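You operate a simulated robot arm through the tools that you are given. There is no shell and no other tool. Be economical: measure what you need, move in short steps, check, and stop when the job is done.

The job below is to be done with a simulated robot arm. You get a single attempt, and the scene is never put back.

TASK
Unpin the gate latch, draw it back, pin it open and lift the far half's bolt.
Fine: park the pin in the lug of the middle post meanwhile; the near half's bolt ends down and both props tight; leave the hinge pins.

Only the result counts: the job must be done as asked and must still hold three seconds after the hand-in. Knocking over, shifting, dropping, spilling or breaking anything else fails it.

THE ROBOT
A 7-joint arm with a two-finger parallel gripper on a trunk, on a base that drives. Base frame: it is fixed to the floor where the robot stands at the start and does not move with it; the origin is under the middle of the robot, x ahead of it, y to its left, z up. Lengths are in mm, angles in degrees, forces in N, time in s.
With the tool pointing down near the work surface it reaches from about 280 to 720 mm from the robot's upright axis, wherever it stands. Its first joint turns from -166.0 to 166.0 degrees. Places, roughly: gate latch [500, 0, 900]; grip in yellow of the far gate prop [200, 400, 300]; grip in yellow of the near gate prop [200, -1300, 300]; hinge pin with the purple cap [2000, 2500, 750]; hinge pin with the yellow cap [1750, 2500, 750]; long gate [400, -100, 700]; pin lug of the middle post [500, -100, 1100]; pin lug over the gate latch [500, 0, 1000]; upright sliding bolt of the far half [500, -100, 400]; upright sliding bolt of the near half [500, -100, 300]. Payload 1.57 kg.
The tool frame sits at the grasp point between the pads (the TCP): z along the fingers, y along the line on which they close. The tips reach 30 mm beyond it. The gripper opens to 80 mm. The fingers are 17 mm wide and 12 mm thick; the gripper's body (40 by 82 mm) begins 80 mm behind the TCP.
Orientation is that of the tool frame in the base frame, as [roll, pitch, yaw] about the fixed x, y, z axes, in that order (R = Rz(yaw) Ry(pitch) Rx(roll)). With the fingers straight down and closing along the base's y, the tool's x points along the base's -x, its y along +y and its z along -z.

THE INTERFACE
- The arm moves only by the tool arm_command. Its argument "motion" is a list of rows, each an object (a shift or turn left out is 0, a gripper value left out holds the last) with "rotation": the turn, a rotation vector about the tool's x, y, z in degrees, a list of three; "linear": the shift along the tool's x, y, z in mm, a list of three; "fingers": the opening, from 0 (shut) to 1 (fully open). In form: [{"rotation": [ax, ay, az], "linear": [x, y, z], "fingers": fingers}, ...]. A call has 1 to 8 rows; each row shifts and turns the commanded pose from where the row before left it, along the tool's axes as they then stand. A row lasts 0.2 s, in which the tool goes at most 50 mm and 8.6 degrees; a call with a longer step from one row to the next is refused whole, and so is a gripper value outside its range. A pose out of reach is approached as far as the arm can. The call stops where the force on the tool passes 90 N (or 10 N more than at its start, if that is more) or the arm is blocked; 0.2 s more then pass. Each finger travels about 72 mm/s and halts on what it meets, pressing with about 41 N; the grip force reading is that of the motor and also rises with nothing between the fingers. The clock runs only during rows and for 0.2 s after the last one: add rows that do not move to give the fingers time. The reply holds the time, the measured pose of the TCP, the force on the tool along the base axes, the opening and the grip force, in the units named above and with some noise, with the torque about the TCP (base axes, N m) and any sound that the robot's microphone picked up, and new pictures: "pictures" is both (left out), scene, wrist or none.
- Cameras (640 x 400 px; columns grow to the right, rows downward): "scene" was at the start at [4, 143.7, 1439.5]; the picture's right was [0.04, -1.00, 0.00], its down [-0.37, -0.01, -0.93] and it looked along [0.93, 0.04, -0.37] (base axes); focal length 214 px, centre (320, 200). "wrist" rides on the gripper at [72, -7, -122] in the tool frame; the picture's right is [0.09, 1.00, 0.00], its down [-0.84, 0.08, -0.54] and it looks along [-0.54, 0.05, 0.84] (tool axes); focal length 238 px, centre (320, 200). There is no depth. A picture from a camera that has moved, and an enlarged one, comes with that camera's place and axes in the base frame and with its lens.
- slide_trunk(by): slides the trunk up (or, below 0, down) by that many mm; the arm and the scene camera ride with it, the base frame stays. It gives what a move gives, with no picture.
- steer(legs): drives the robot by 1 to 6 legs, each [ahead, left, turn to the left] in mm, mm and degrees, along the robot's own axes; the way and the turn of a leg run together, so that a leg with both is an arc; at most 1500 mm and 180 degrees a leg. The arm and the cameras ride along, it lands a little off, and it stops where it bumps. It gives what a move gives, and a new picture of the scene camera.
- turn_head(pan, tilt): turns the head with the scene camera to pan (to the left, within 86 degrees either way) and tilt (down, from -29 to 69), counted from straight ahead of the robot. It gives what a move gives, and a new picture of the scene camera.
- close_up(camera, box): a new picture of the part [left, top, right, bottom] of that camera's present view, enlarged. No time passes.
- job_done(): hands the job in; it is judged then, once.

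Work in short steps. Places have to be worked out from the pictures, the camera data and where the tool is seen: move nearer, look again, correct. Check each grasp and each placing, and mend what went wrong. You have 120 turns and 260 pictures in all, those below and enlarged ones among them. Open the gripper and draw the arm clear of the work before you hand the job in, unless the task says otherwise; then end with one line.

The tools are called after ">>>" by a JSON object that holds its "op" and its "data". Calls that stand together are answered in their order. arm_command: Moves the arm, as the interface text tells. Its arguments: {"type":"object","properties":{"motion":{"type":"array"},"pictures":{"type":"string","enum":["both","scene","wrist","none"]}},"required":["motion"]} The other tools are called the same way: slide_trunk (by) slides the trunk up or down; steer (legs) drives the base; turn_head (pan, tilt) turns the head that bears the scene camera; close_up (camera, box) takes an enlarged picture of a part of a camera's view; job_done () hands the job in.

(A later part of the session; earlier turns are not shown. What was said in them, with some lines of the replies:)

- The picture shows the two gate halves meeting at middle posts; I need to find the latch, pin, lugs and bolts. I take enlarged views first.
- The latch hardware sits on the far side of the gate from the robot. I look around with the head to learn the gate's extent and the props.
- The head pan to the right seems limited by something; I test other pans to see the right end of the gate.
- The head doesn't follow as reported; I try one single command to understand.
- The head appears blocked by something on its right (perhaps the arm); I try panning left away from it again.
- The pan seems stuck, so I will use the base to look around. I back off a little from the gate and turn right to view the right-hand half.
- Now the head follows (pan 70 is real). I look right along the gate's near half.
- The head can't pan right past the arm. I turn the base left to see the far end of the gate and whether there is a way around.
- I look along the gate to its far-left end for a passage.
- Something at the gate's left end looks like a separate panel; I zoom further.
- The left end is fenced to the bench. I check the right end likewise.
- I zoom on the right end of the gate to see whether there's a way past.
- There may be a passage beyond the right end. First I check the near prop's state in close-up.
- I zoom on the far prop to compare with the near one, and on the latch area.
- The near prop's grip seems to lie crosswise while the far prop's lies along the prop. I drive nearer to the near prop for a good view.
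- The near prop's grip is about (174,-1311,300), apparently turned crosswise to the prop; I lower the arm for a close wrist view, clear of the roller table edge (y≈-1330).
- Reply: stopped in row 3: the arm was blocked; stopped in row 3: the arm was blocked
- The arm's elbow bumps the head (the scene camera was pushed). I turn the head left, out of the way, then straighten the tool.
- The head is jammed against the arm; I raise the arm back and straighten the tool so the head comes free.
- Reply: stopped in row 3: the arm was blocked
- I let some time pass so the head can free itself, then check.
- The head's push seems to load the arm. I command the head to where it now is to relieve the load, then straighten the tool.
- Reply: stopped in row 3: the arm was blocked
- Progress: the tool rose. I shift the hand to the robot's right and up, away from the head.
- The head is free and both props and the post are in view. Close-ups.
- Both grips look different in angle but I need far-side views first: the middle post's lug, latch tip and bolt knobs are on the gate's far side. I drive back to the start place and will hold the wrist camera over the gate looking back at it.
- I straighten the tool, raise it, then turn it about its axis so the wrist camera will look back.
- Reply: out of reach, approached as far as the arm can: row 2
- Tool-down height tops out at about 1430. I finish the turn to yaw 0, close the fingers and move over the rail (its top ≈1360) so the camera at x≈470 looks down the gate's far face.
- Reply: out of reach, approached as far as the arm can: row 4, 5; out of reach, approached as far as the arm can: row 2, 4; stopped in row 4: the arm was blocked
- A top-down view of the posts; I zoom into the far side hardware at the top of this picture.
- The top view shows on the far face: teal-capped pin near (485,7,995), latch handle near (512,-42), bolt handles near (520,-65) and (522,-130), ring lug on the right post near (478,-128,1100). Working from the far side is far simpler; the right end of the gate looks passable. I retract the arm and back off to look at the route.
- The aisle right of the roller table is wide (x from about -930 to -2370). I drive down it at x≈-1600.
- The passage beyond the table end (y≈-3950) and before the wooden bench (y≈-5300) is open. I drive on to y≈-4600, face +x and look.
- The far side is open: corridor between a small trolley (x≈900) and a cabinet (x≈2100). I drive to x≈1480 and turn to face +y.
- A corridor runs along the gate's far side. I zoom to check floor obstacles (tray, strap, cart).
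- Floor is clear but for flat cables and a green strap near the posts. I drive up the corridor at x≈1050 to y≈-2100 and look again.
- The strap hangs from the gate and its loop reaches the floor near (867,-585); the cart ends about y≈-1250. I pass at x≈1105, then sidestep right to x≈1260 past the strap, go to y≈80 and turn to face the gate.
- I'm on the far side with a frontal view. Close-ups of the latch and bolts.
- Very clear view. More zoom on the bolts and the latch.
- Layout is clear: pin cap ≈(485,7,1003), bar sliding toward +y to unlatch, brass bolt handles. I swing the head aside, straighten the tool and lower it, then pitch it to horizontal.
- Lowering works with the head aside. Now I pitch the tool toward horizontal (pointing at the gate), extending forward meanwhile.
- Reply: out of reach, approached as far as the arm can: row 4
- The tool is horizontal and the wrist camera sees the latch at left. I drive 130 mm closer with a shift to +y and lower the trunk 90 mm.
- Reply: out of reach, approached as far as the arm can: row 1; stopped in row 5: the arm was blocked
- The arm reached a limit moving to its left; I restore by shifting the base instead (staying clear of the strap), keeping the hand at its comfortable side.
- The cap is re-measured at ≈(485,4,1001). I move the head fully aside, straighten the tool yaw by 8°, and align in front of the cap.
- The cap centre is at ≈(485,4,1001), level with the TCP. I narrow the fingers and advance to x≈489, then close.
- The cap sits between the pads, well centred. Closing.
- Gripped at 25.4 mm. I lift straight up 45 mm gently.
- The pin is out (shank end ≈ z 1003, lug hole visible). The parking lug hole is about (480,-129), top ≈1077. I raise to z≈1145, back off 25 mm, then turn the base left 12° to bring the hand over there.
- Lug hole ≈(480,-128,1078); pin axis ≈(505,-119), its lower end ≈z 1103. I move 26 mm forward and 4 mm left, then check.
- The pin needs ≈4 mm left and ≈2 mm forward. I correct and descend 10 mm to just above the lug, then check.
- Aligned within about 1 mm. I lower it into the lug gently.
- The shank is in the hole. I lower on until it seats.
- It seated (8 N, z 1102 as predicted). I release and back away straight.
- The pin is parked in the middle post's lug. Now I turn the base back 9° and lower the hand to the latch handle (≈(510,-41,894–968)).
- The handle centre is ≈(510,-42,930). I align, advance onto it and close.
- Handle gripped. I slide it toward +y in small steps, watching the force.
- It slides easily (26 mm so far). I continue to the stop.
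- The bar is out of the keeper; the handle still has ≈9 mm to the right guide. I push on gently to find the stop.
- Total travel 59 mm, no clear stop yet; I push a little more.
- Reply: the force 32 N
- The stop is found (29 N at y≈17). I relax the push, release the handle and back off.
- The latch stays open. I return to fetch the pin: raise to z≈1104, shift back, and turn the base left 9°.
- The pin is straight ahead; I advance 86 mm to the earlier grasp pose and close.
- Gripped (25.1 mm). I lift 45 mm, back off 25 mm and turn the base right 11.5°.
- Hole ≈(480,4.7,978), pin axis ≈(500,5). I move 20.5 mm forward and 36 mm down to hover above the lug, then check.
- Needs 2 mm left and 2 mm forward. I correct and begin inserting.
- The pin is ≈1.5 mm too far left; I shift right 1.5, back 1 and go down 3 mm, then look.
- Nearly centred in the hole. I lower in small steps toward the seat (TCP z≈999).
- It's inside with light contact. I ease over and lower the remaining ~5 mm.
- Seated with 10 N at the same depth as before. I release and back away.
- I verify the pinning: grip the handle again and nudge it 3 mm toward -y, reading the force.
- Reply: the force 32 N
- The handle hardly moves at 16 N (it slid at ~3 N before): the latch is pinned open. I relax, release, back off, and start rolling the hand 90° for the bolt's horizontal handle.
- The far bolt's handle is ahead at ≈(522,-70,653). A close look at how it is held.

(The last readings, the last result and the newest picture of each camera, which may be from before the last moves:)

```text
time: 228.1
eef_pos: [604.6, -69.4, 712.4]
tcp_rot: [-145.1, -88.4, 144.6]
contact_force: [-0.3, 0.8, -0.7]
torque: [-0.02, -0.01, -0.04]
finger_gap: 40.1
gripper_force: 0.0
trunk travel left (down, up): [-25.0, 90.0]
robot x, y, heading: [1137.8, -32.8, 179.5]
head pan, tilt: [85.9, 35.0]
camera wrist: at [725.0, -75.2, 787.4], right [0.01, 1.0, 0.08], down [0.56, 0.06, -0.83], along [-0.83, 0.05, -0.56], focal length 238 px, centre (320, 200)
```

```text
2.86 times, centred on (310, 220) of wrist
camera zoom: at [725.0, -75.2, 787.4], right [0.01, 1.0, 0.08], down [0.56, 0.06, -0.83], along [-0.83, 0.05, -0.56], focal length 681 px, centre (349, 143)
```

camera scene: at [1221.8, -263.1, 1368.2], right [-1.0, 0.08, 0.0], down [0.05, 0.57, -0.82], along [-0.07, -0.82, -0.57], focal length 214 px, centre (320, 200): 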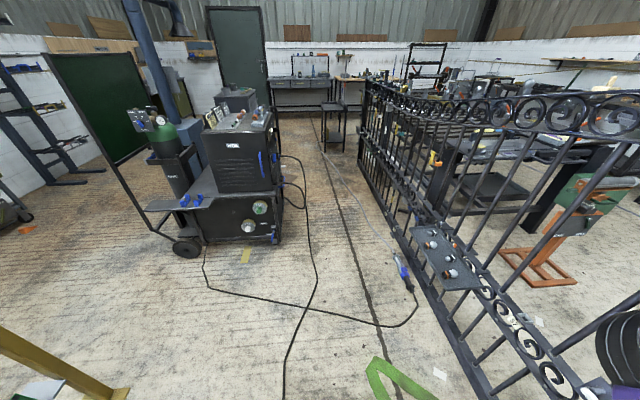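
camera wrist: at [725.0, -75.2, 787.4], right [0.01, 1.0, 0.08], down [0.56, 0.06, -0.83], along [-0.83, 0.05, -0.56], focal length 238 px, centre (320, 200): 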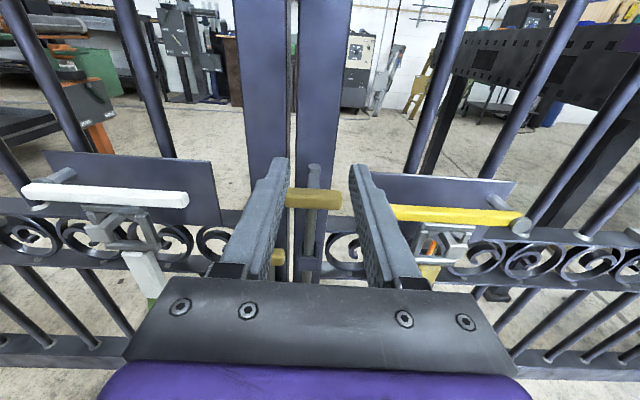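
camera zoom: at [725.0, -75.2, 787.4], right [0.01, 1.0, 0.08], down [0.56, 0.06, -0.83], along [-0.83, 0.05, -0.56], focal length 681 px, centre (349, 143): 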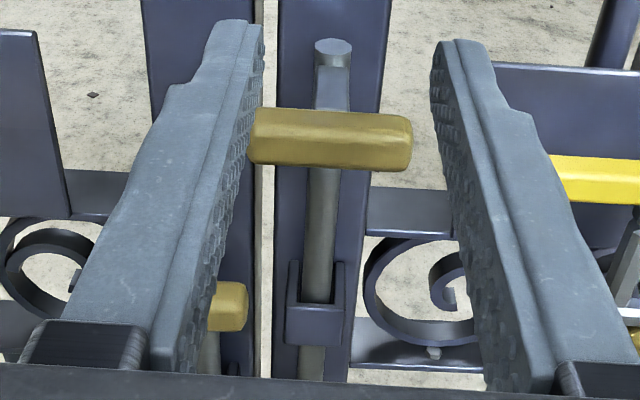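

I roll the hand +90° about its axis so the fingers close vertically.

>>> {"op": "arm_command", "data": {"motion": [{"rotation": [0, 0, 8.5], "linear": [0, 0, -4]}, {"rotation": [0, 0, 8.5], "linear": [0, 0, -4]}, {"rotation": [0, 0, 8.5]}, {"rotation": [0, 0, 8.5]}, {"rotation": [0, 0, 8.5]}, {"rotation": [0, 0, 8.5]}, {"rotation": [0, 0, 8.5]}, {"rotation": [0, 0, 8.5]}], "pictures": "none"}}

>>> {"op": "arm_command", "data": {"motion": [{"rotation": [0, 0, 8.5]}, {"rotation": [0, 0, 8.5]}, {"rotation": [0, 0, 4]}, {}], "pictures": "wrist"}}

```text
time: 229.9
eef_pos: [612.5, -68.2, 715.0]
tcp_rot: [-91.5, -21.2, 90.0]
contact_force: [0.6, 0.0, -0.2]
torque: [0.03, 0.0, 0.02]
finger_gap: 39.9
gripper_force: 0.0
trunk travel left (down, up): [-25.0, 90.0]
robot x, y, heading: [1142.8, -33.0, 179.2]
head pan, tilt: [85.9, 35.0]
```

```text
time: 230.9
eef_pos: [612.2, -68.7, 714.1]
tcp_rot: [-91.4, -0.2, 89.4]
contact_force: [-0.5, 0.2, 0.4]
torque: [0.03, 0.03, -0.02]
finger_gap: 40.0
gripper_force: 0.1
trunk travel left (down, up): [-25.0, 90.0]
robot x, y, heading: [1139.9, -33.3, 179.5]
head pan, tilt: [85.9, 35.0]
camera wrist: at [734.6, 2.3, 724.5], right [0.02, 0.1, -1.0], down [0.54, -0.84, -0.07], along [-0.84, -0.53, -0.07], focal length 238 px, centre (320, 200)
```

wrist: 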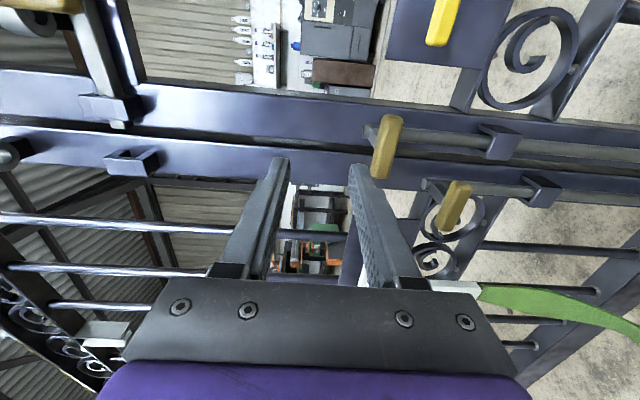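

Handle re-measured at (522,-68,650). I lower to z 650 and advance partway, then check.

>>> {"op": "arm_command", "data": {"motion": [{"linear": [0, 32, 0]}, {"linear": [0, 32, 0]}, {"linear": [0, 0, 30]}, {"linear": [0, 0, 25]}, {}], "pictures": "wrist"}}

```text
time: 232.1
eef_pos: [560.4, -67.2, 650.2]
tcp_rot: [-91.4, -0.3, 89.6]
contact_force: [0.7, 0.4, -0.3]
torque: [0.04, -0.02, -0.01]
finger_gap: 39.9
gripper_force: 0.1
trunk travel left (down, up): [-25.0, 90.0]
robot x, y, heading: [1141.8, -34.5, 179.5]
head pan, tilt: [85.9, 35.0]
camera wrist: at [683.0, 3.9, 660.6], right [0.02, 0.1, -0.99], down [0.54, -0.84, -0.07], along [-0.84, -0.53, -0.07], focal length 238 px, centre (320, 200)
```

wrist: 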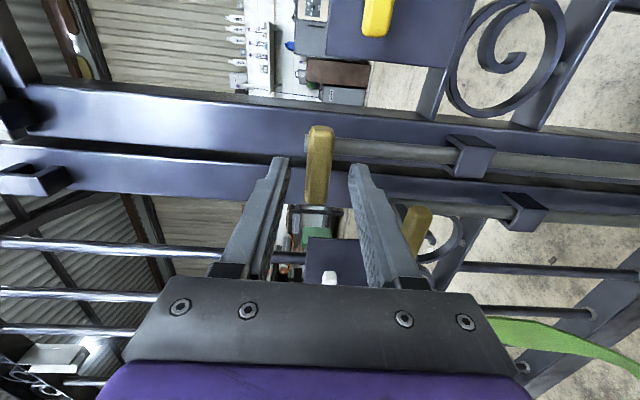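

The handle is centred between the fingers. I advance 38 mm and close.

>>> {"op": "arm_command", "data": {"motion": [{"linear": [0, 0.5, 20]}, {"linear": [0, 0, 18]}, {"fingers": 0}, {"fingers": 0}, {"fingers": 0}], "pictures": "wrist"}}

```text
time: 233.3
eef_pos: [520.5, -68.6, 649.1]
tcp_rot: [-91.1, -0.1, 89.5]
contact_force: [0.0, 1.4, 14.9]
torque: [-0.54, 0.47, 0.13]
finger_gap: 17.9
gripper_force: 32.4
trunk travel left (down, up): [-25.0, 90.0]
robot x, y, heading: [1143.4, -35.9, 179.0]
head pan, tilt: [85.9, 35.0]
camera wrist: at [642.5, 2.5, 659.6], right [0.02, 0.1, -1.0], down [0.54, -0.84, -0.07], along [-0.84, -0.53, -0.07], focal length 238 px, centre (320, 200)
```

wrist: 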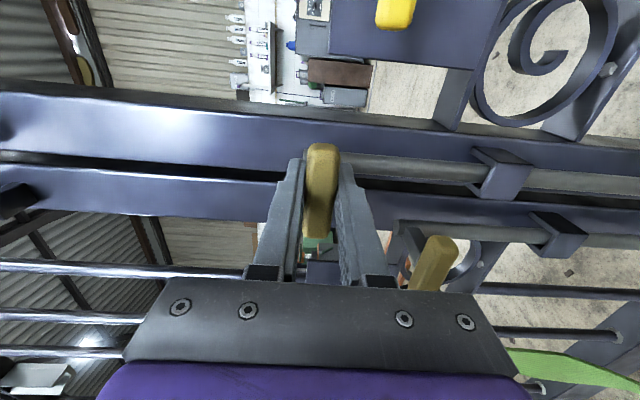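

Gripped (17.9 mm). I lift in small steps and watch the force.

>>> {"op": "arm_command", "data": {"motion": [{"linear": [0, -10, 0]}, {"linear": [0, -10, 0]}, {"linear": [0, -10, 0]}, {"linear": [0, -10, 0]}, {}], "pictures": "wrist"}}

```text
time: 234.5
eef_pos: [520.5, -68.0, 684.7]
tcp_rot: [-91.5, -0.4, 89.6]
contact_force: [5.1, -13.1, -11.2]
torque: [-0.66, 0.45, -0.25]
finger_gap: 17.8
gripper_force: 33.4
trunk travel left (down, up): [-25.0, 90.0]
robot x, y, heading: [1138.4, -34.9, 179.2]
head pan, tilt: [85.9, 35.0]
camera wrist: at [642.4, 3.0, 695.9], right [0.03, 0.1, -0.99], down [0.54, -0.84, -0.07], along [-0.84, -0.54, -0.07], focal length 238 px, centre (320, 200)
```

wrist: 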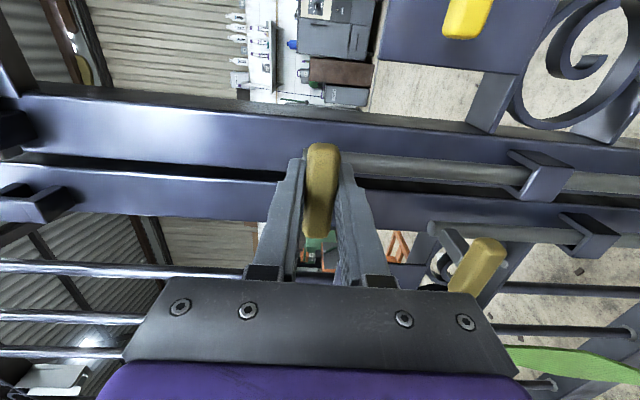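

It rises (36 mm, ~11 N). I continue up to find the stop, easing the side load.

>>> {"op": "arm_command", "data": {"motion": [{"linear": [-1, -8, 0]}, {"linear": [0, -8, 0]}, {"linear": [0, -8, 0]}, {"linear": [0, -8, 0]}, {}], "pictures": "wrist"}}

```text
time: 235.7
eef_pos: [520.4, -68.8, 719.6]
tcp_rot: [-91.5, -0.2, 89.4]
contact_force: [15.4, 1.9, -11.5]
torque: [-0.6, 0.47, -0.14]
finger_gap: 18.3
gripper_force: 33.1
trunk travel left (down, up): [-25.0, 90.0]
robot x, y, heading: [1139.8, -31.2, 179.3]
head pan, tilt: [85.9, 35.0]
camera wrist: at [642.3, 2.3, 730.5], right [0.03, 0.1, -0.99], down [0.53, -0.84, -0.07], along [-0.85, -0.53, -0.08], focal length 238 px, centre (320, 200)
```

wrist: 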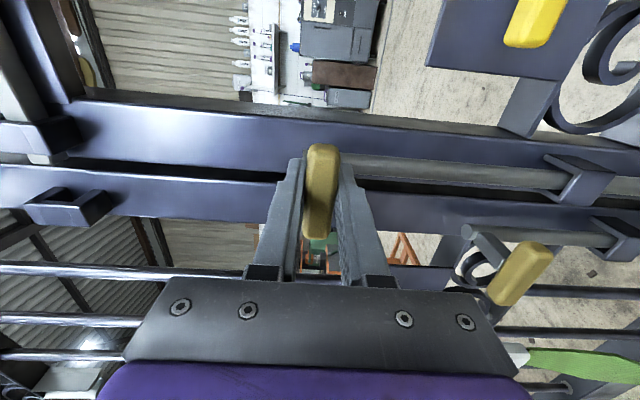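

70 mm up, no stop yet; I keep on.

>>> {"op": "arm_command", "data": {"motion": [{"linear": [0, -8, -1]}, {"linear": [0, -8, 0]}, {"linear": [0, -8, 0]}, {"linear": [0, -8, 0]}, {}], "pictures": "wrist"}}

```text
time: 236.6
eef_pos: [524.2, -69.2, 720.3]
tcp_rot: [-94.9, -0.3, 89.3]
contact_force: [-19.5, 3.9, -61.9]
torque: [-0.48, 0.58, 0.17]
finger_gap: 19.2
gripper_force: 33.2
trunk travel left (down, up): [-25.0, 90.0]
robot x, y, heading: [1138.1, -33.2, 179.3]
head pan, tilt: [85.9, 35.0]
stopped in row 4: the force on the tool passed its limit at 92 N (the readings are from after the stop); the commanded pose is now the measured one
camera wrist: at [645.4, 1.2, 738.5], right [0.09, 0.1, -0.99], down [0.54, -0.84, -0.03], along [-0.84, -0.53, -0.12], focal length 238 px, centre (320, 200)
```

wrist: 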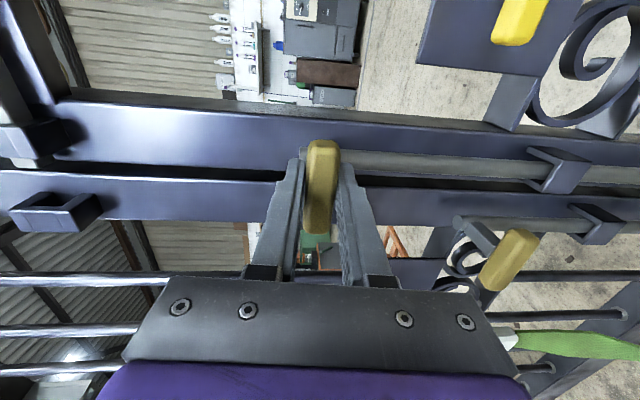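

The stop is at 71 mm travel. I unload the tool, then open just a few mm so a finger stays below the handle to see whether the bolt holds by itself.

>>> {"op": "arm_command", "data": {"motion": [{"rotation": [3, 0, 0], "linear": [0, 2, 0]}, {"linear": [0, 1, 0]}, {"fingers": 0.3}, {"fingers": 0.3}, {}, {}], "pictures": "none"}}

>>> {"op": "close_up", "data": {"camera": "wrist", "box": [230, 110, 430, 270]}}

```text
time: 238.0
eef_pos: [522.9, -68.2, 730.1]
tcp_rot: [-90.3, -0.3, 89.2]
contact_force: [3.9, -2.3, -14.6]
torque: [-0.19, 0.04, -0.18]
finger_gap: 38.4
gripper_force: 8.0
trunk travel left (down, up): [-25.0, 90.0]
robot x, y, heading: [1136.4, -30.1, 179.3]
head pan, tilt: [85.9, 35.0]
```

```text
2.50 times, centred on (330, 190) of wrist
camera zoom: at [645.0, 1.7, 738.3], right [0.01, 0.1, -1.0], down [0.53, -0.84, -0.08], along [-0.85, -0.53, -0.06], focal length 596 px, centre (295, 225)
```

zoom: 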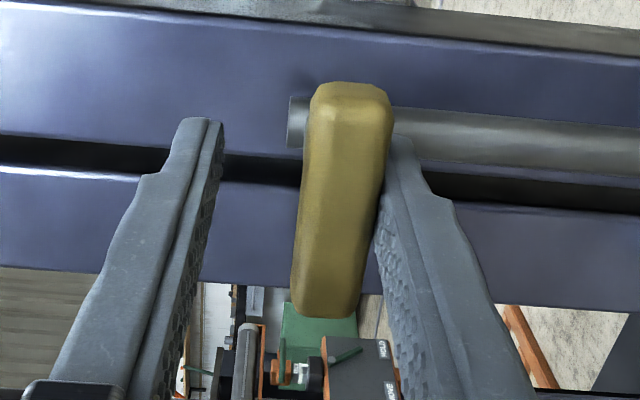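

The hand sits 10 mm high, so the lower finger still presses up. I lower the hand 10 mm so the handle would have ~3 mm free play, and see whether it drops.

>>> {"op": "arm_command", "data": {"motion": [{"linear": [0, 5, 0], "fingers": 0.36}, {"linear": [0, 5, 0]}, {}, {}, {}], "pictures": "none"}}

>>> {"op": "close_up", "data": {"camera": "wrist", "box": [230, 110, 430, 270]}}

```text
time: 239.2
eef_pos: [523.5, -68.5, 721.6]
tcp_rot: [-90.3, -0.3, 89.2]
contact_force: [0.1, -0.9, 0.0]
torque: [-0.01, -0.01, -0.01]
finger_gap: 29.1
gripper_force: 0.0
trunk travel left (down, up): [-25.0, 90.0]
robot x, y, heading: [1139.7, -34.2, 179.2]
head pan, tilt: [85.9, 35.0]
```

```text
2.50 times, centred on (330, 190) of wrist
camera zoom: at [646.1, 2.3, 729.4], right [0.0, 0.1, -1.0], down [0.53, -0.84, -0.08], along [-0.85, -0.53, -0.06], focal length 596 px, centre (295, 225)
```

zoom: 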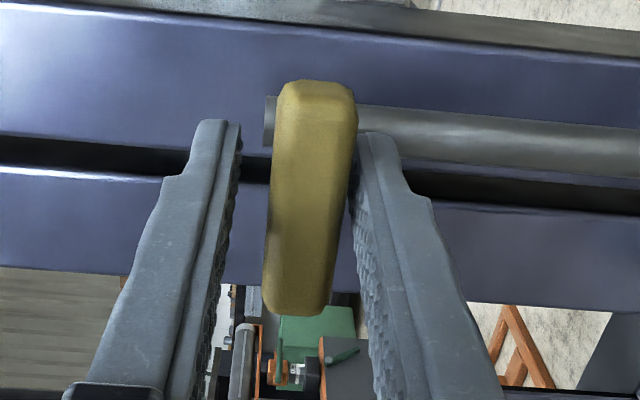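

No load on the fingers, so the bolt seems to hold by itself. I lower 6 mm more, wait, and look to confirm it stays.

>>> {"op": "arm_command", "data": {"motion": [{"linear": [0, 5, 0], "fingers": 0.5}, {}, {}, {}, {}, {}], "pictures": "none"}}

>>> {"op": "close_up", "data": {"camera": "wrist", "box": [230, 110, 430, 270]}}

```text
time: 240.6
eef_pos: [523.9, -68.5, 717.5]
tcp_rot: [-90.1, -0.3, 89.2]
contact_force: [-0.1, 0.2, -0.1]
torque: [-0.01, 0.01, -0.01]
finger_gap: 39.9
gripper_force: 0.0
trunk travel left (down, up): [-25.0, 90.0]
robot x, y, heading: [1136.5, -35.0, 179.2]
head pan, tilt: [85.9, 35.0]
```

```text
2.50 times, centred on (330, 190) of wrist
camera zoom: at [646.1, 2.2, 724.6], right [0.0, 0.1, -1.0], down [0.53, -0.84, -0.08], along [-0.85, -0.53, -0.06], focal length 596 px, centre (295, 225)
```

zoom: 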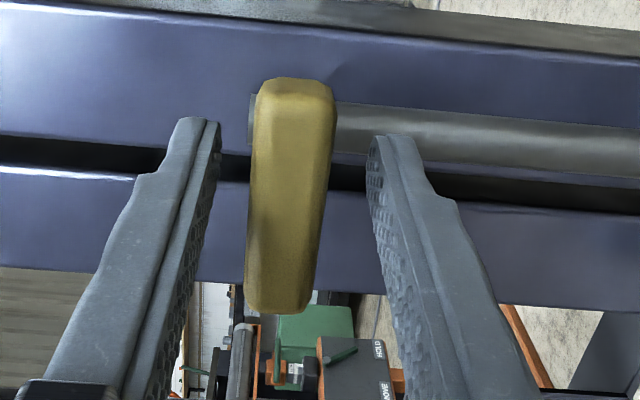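

The bolt holds up by itself, clear of both fingers. I withdraw straight back and look.

>>> {"op": "arm_command", "data": {"motion": [{"linear": [0, 0, -40]}, {"linear": [0, 0, -45]}, {"linear": [0, 0, -45]}, {"fingers": 0.8}], "pictures": "wrist"}}

>>> {"op": "steer", "data": {"legs": [[-280, 0, 0]]}}

>>> {"op": "turn_head", "data": {"pan": 30, "tilt": 35}}

```text
time: 241.6
eef_pos: [654.7, -73.3, 716.0]
tcp_rot: [-90.2, -0.3, 89.3]
contact_force: [-0.5, 0.6, 0.4]
torque: [0.01, 0.02, 0.01]
finger_gap: 64.1
gripper_force: 0.0
trunk travel left (down, up): [-25.0, 90.0]
robot x, y, heading: [1138.5, -32.8, 179.2]
head pan, tilt: [85.9, 35.0]
camera wrist: at [778.8, -2.8, 724.5], right [0.0, 0.1, -1.0], down [0.53, -0.84, -0.08], along [-0.85, -0.53, -0.06], focal length 238 px, centre (320, 200)
```

wrist: 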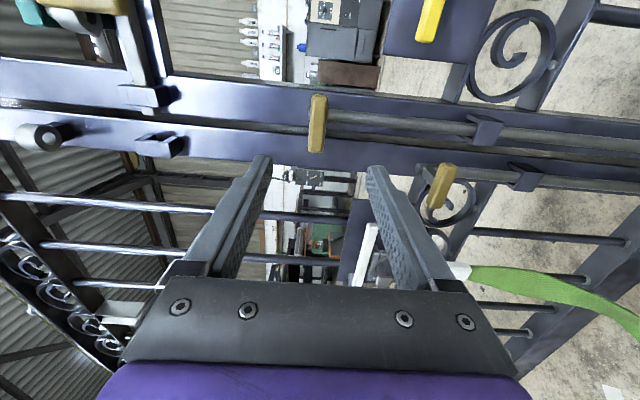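

```text
time: 243.6
eef_pos: [938.7, -75.8, 716.2]
tcp_rot: [-90.1, -0.3, 89.0]
contact_force: [0.5, 0.2, 0.0]
torque: [0.0, 0.0, 0.01]
finger_gap: 64.0
gripper_force: 0.0
trunk travel left (down, up): [-25.0, 90.0]
robot x, y, heading: [1422.0, -36.1, 179.1]
head pan, tilt: [85.9, 35.0]
camera scene: at [1503.2, -267.2, 1368.2], right [-1.0, 0.09, 0.0], down [0.05, 0.57, -0.82], along [-0.07, -0.82, -0.57], focal length 214 px, centre (320, 200)
```

scene: 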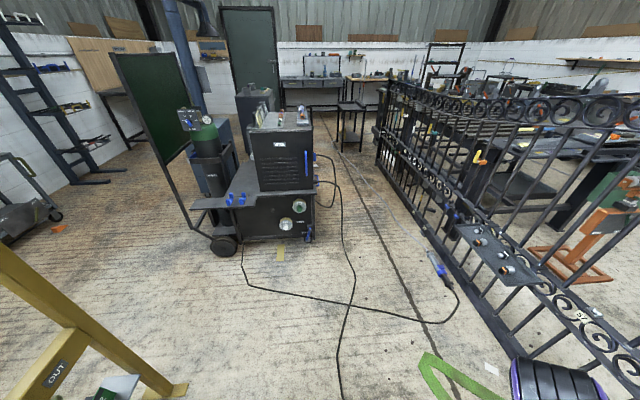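

```text
time: 244.9
eef_pos: [937.5, -75.3, 716.2]
tcp_rot: [-90.2, -0.4, 89.1]
contact_force: [0.0, 0.1, 0.5]
torque: [0.0, 0.0, -0.02]
finger_gap: 63.9
gripper_force: 0.1
trunk travel left (down, up): [-25.0, 90.0]
robot x, y, heading: [1424.0, -38.1, 179.3]
head pan, tilt: [30.0, 35.0]
camera scene: at [1433.9, -222.4, 1368.2], right [-0.49, 0.87, 0.0], down [0.5, 0.28, -0.82], along [-0.72, -0.4, -0.57], focal length 214 px, centre (320, 200)
```

scene: 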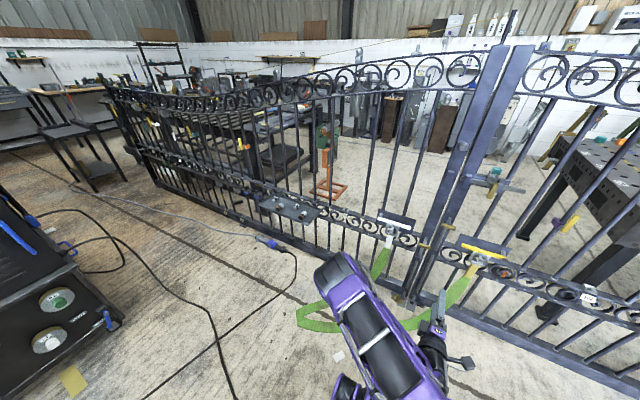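

I zoom in to check the latch, bolts and the near prop from here.

>>> {"op": "close_up", "data": {"camera": "scene", "box": [390, 150, 540, 310]}}

>>> {"op": "close_up", "data": {"camera": "scene", "box": [200, 160, 340, 260]}}

```text
2.50 times, centred on (465, 230) of scene
camera zoom: at [1433.9, -222.4, 1368.2], right [-0.49, 0.87, 0.0], down [0.5, 0.28, -0.82], along [-0.72, -0.4, -0.57], focal length 536 px, centre (-42, 125)
```

zoom: 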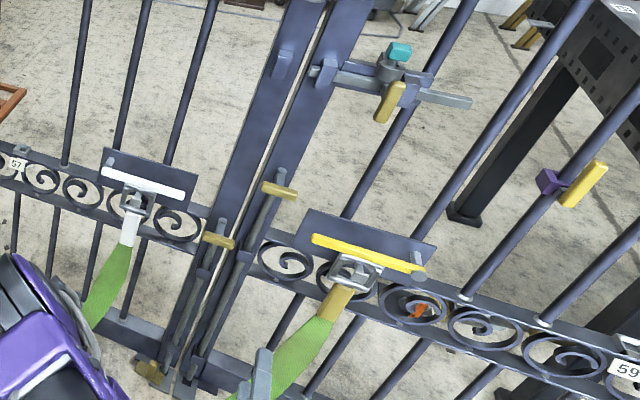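

```text
4.00 times, centred on (270, 210) of scene
camera zoom: at [1433.9, -222.4, 1368.2], right [-0.49, 0.87, 0.0], down [0.5, 0.28, -0.82], along [-0.72, -0.4, -0.57], focal length 858 px, centre (520, 160)
```

zoom: 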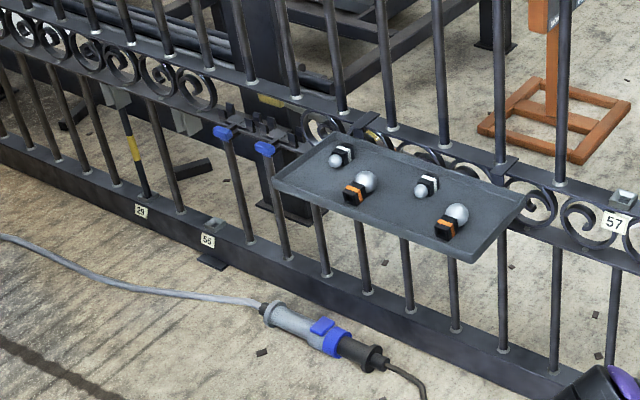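

Latch drawn and pinned, far bolt up, near bolt apparently down. I zoom on the bolt feet to be sure about the near one and the brass block there.

>>> {"op": "close_up", "data": {"camera": "scene", "box": [385, 225, 485, 315]}}

>>> {"op": "turn_head", "data": {"pan": 5, "tilt": 35}}

```text
4.44 times, centred on (435, 270) of scene
camera zoom: at [1433.9, -222.4, 1368.2], right [-0.49, 0.87, 0.0], down [0.5, 0.28, -0.82], along [-0.72, -0.4, -0.57], focal length 953 px, centre (-191, -111)
```

zoom: 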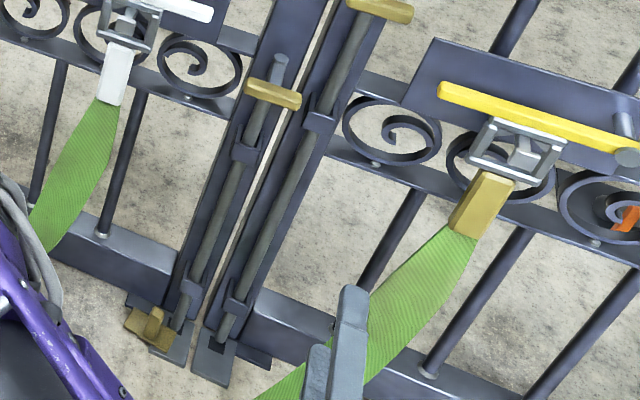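

```text
time: 245.8
eef_pos: [938.7, -76.0, 716.4]
tcp_rot: [-90.2, -0.2, 89.2]
contact_force: [0.0, 0.0, -0.3]
torque: [-0.02, 0.01, -0.06]
finger_gap: 64.1
gripper_force: 0.0
trunk travel left (down, up): [-25.0, 90.0]
robot x, y, heading: [1425.3, -39.0, 178.9]
head pan, tilt: [5.0, 35.0]
camera scene: at [1422.9, -185.9, 1368.2], right [-0.07, 1.0, 0.0], down [0.57, 0.04, -0.82], along [-0.82, -0.06, -0.57], focal length 214 px, centre (320, 200)
```

scene: 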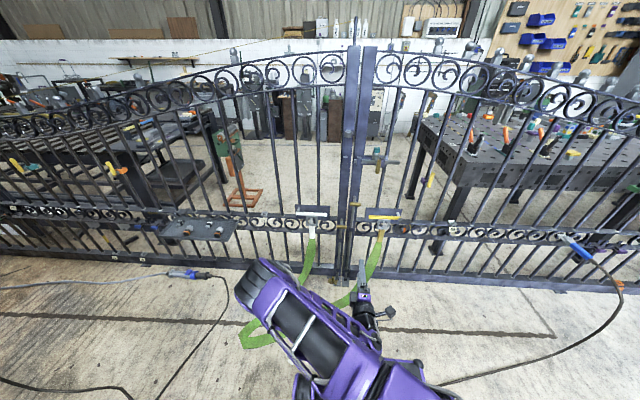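

Near bolt's rod stands in its floor socket; far one is out. Last, I compare both props' grips through the bars.

>>> {"op": "close_up", "data": {"camera": "scene", "box": [385, 195, 455, 260]}}

>>> {"op": "close_up", "data": {"camera": "scene", "box": [150, 180, 230, 255]}}

```text
6.15 times, centred on (420, 228) of scene
camera zoom: at [1422.9, -185.9, 1368.2], right [-0.07, 1.0, 0.0], down [0.57, 0.04, -0.82], along [-0.82, -0.06, -0.57], focal length 1320 px, centre (-295, 31)
```

zoom: 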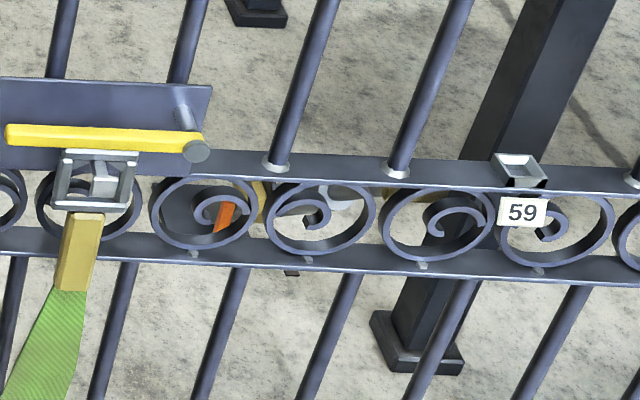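

```text
5.33 times, centred on (190, 218) of scene
camera zoom: at [1422.9, -185.9, 1368.2], right [-0.07, 1.0, 0.0], down [0.57, 0.04, -0.82], along [-0.82, -0.06, -0.57], focal length 1144 px, centre (1013, 107)
```

zoom: 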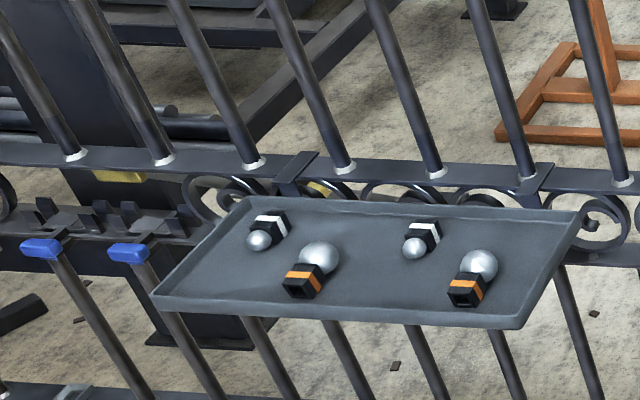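

All checks out: pin back in the latch lug with the latch drawn open, far bolt up and holding, near bolt down, props and hinge pins untouched, arm clear and open. I hand in.

>>> {"op": "job_done", "data": {}}

```text
The job is handed in.
```

The latch is unpinned, drawn back to its stop and pinned open. The far bolt is up and holds by itself, the near bolt is down, and I touched neither the props nor the hinge pins. I didn't test the props' tightness: both grips looked set alike, but I could only judge that from pictures.
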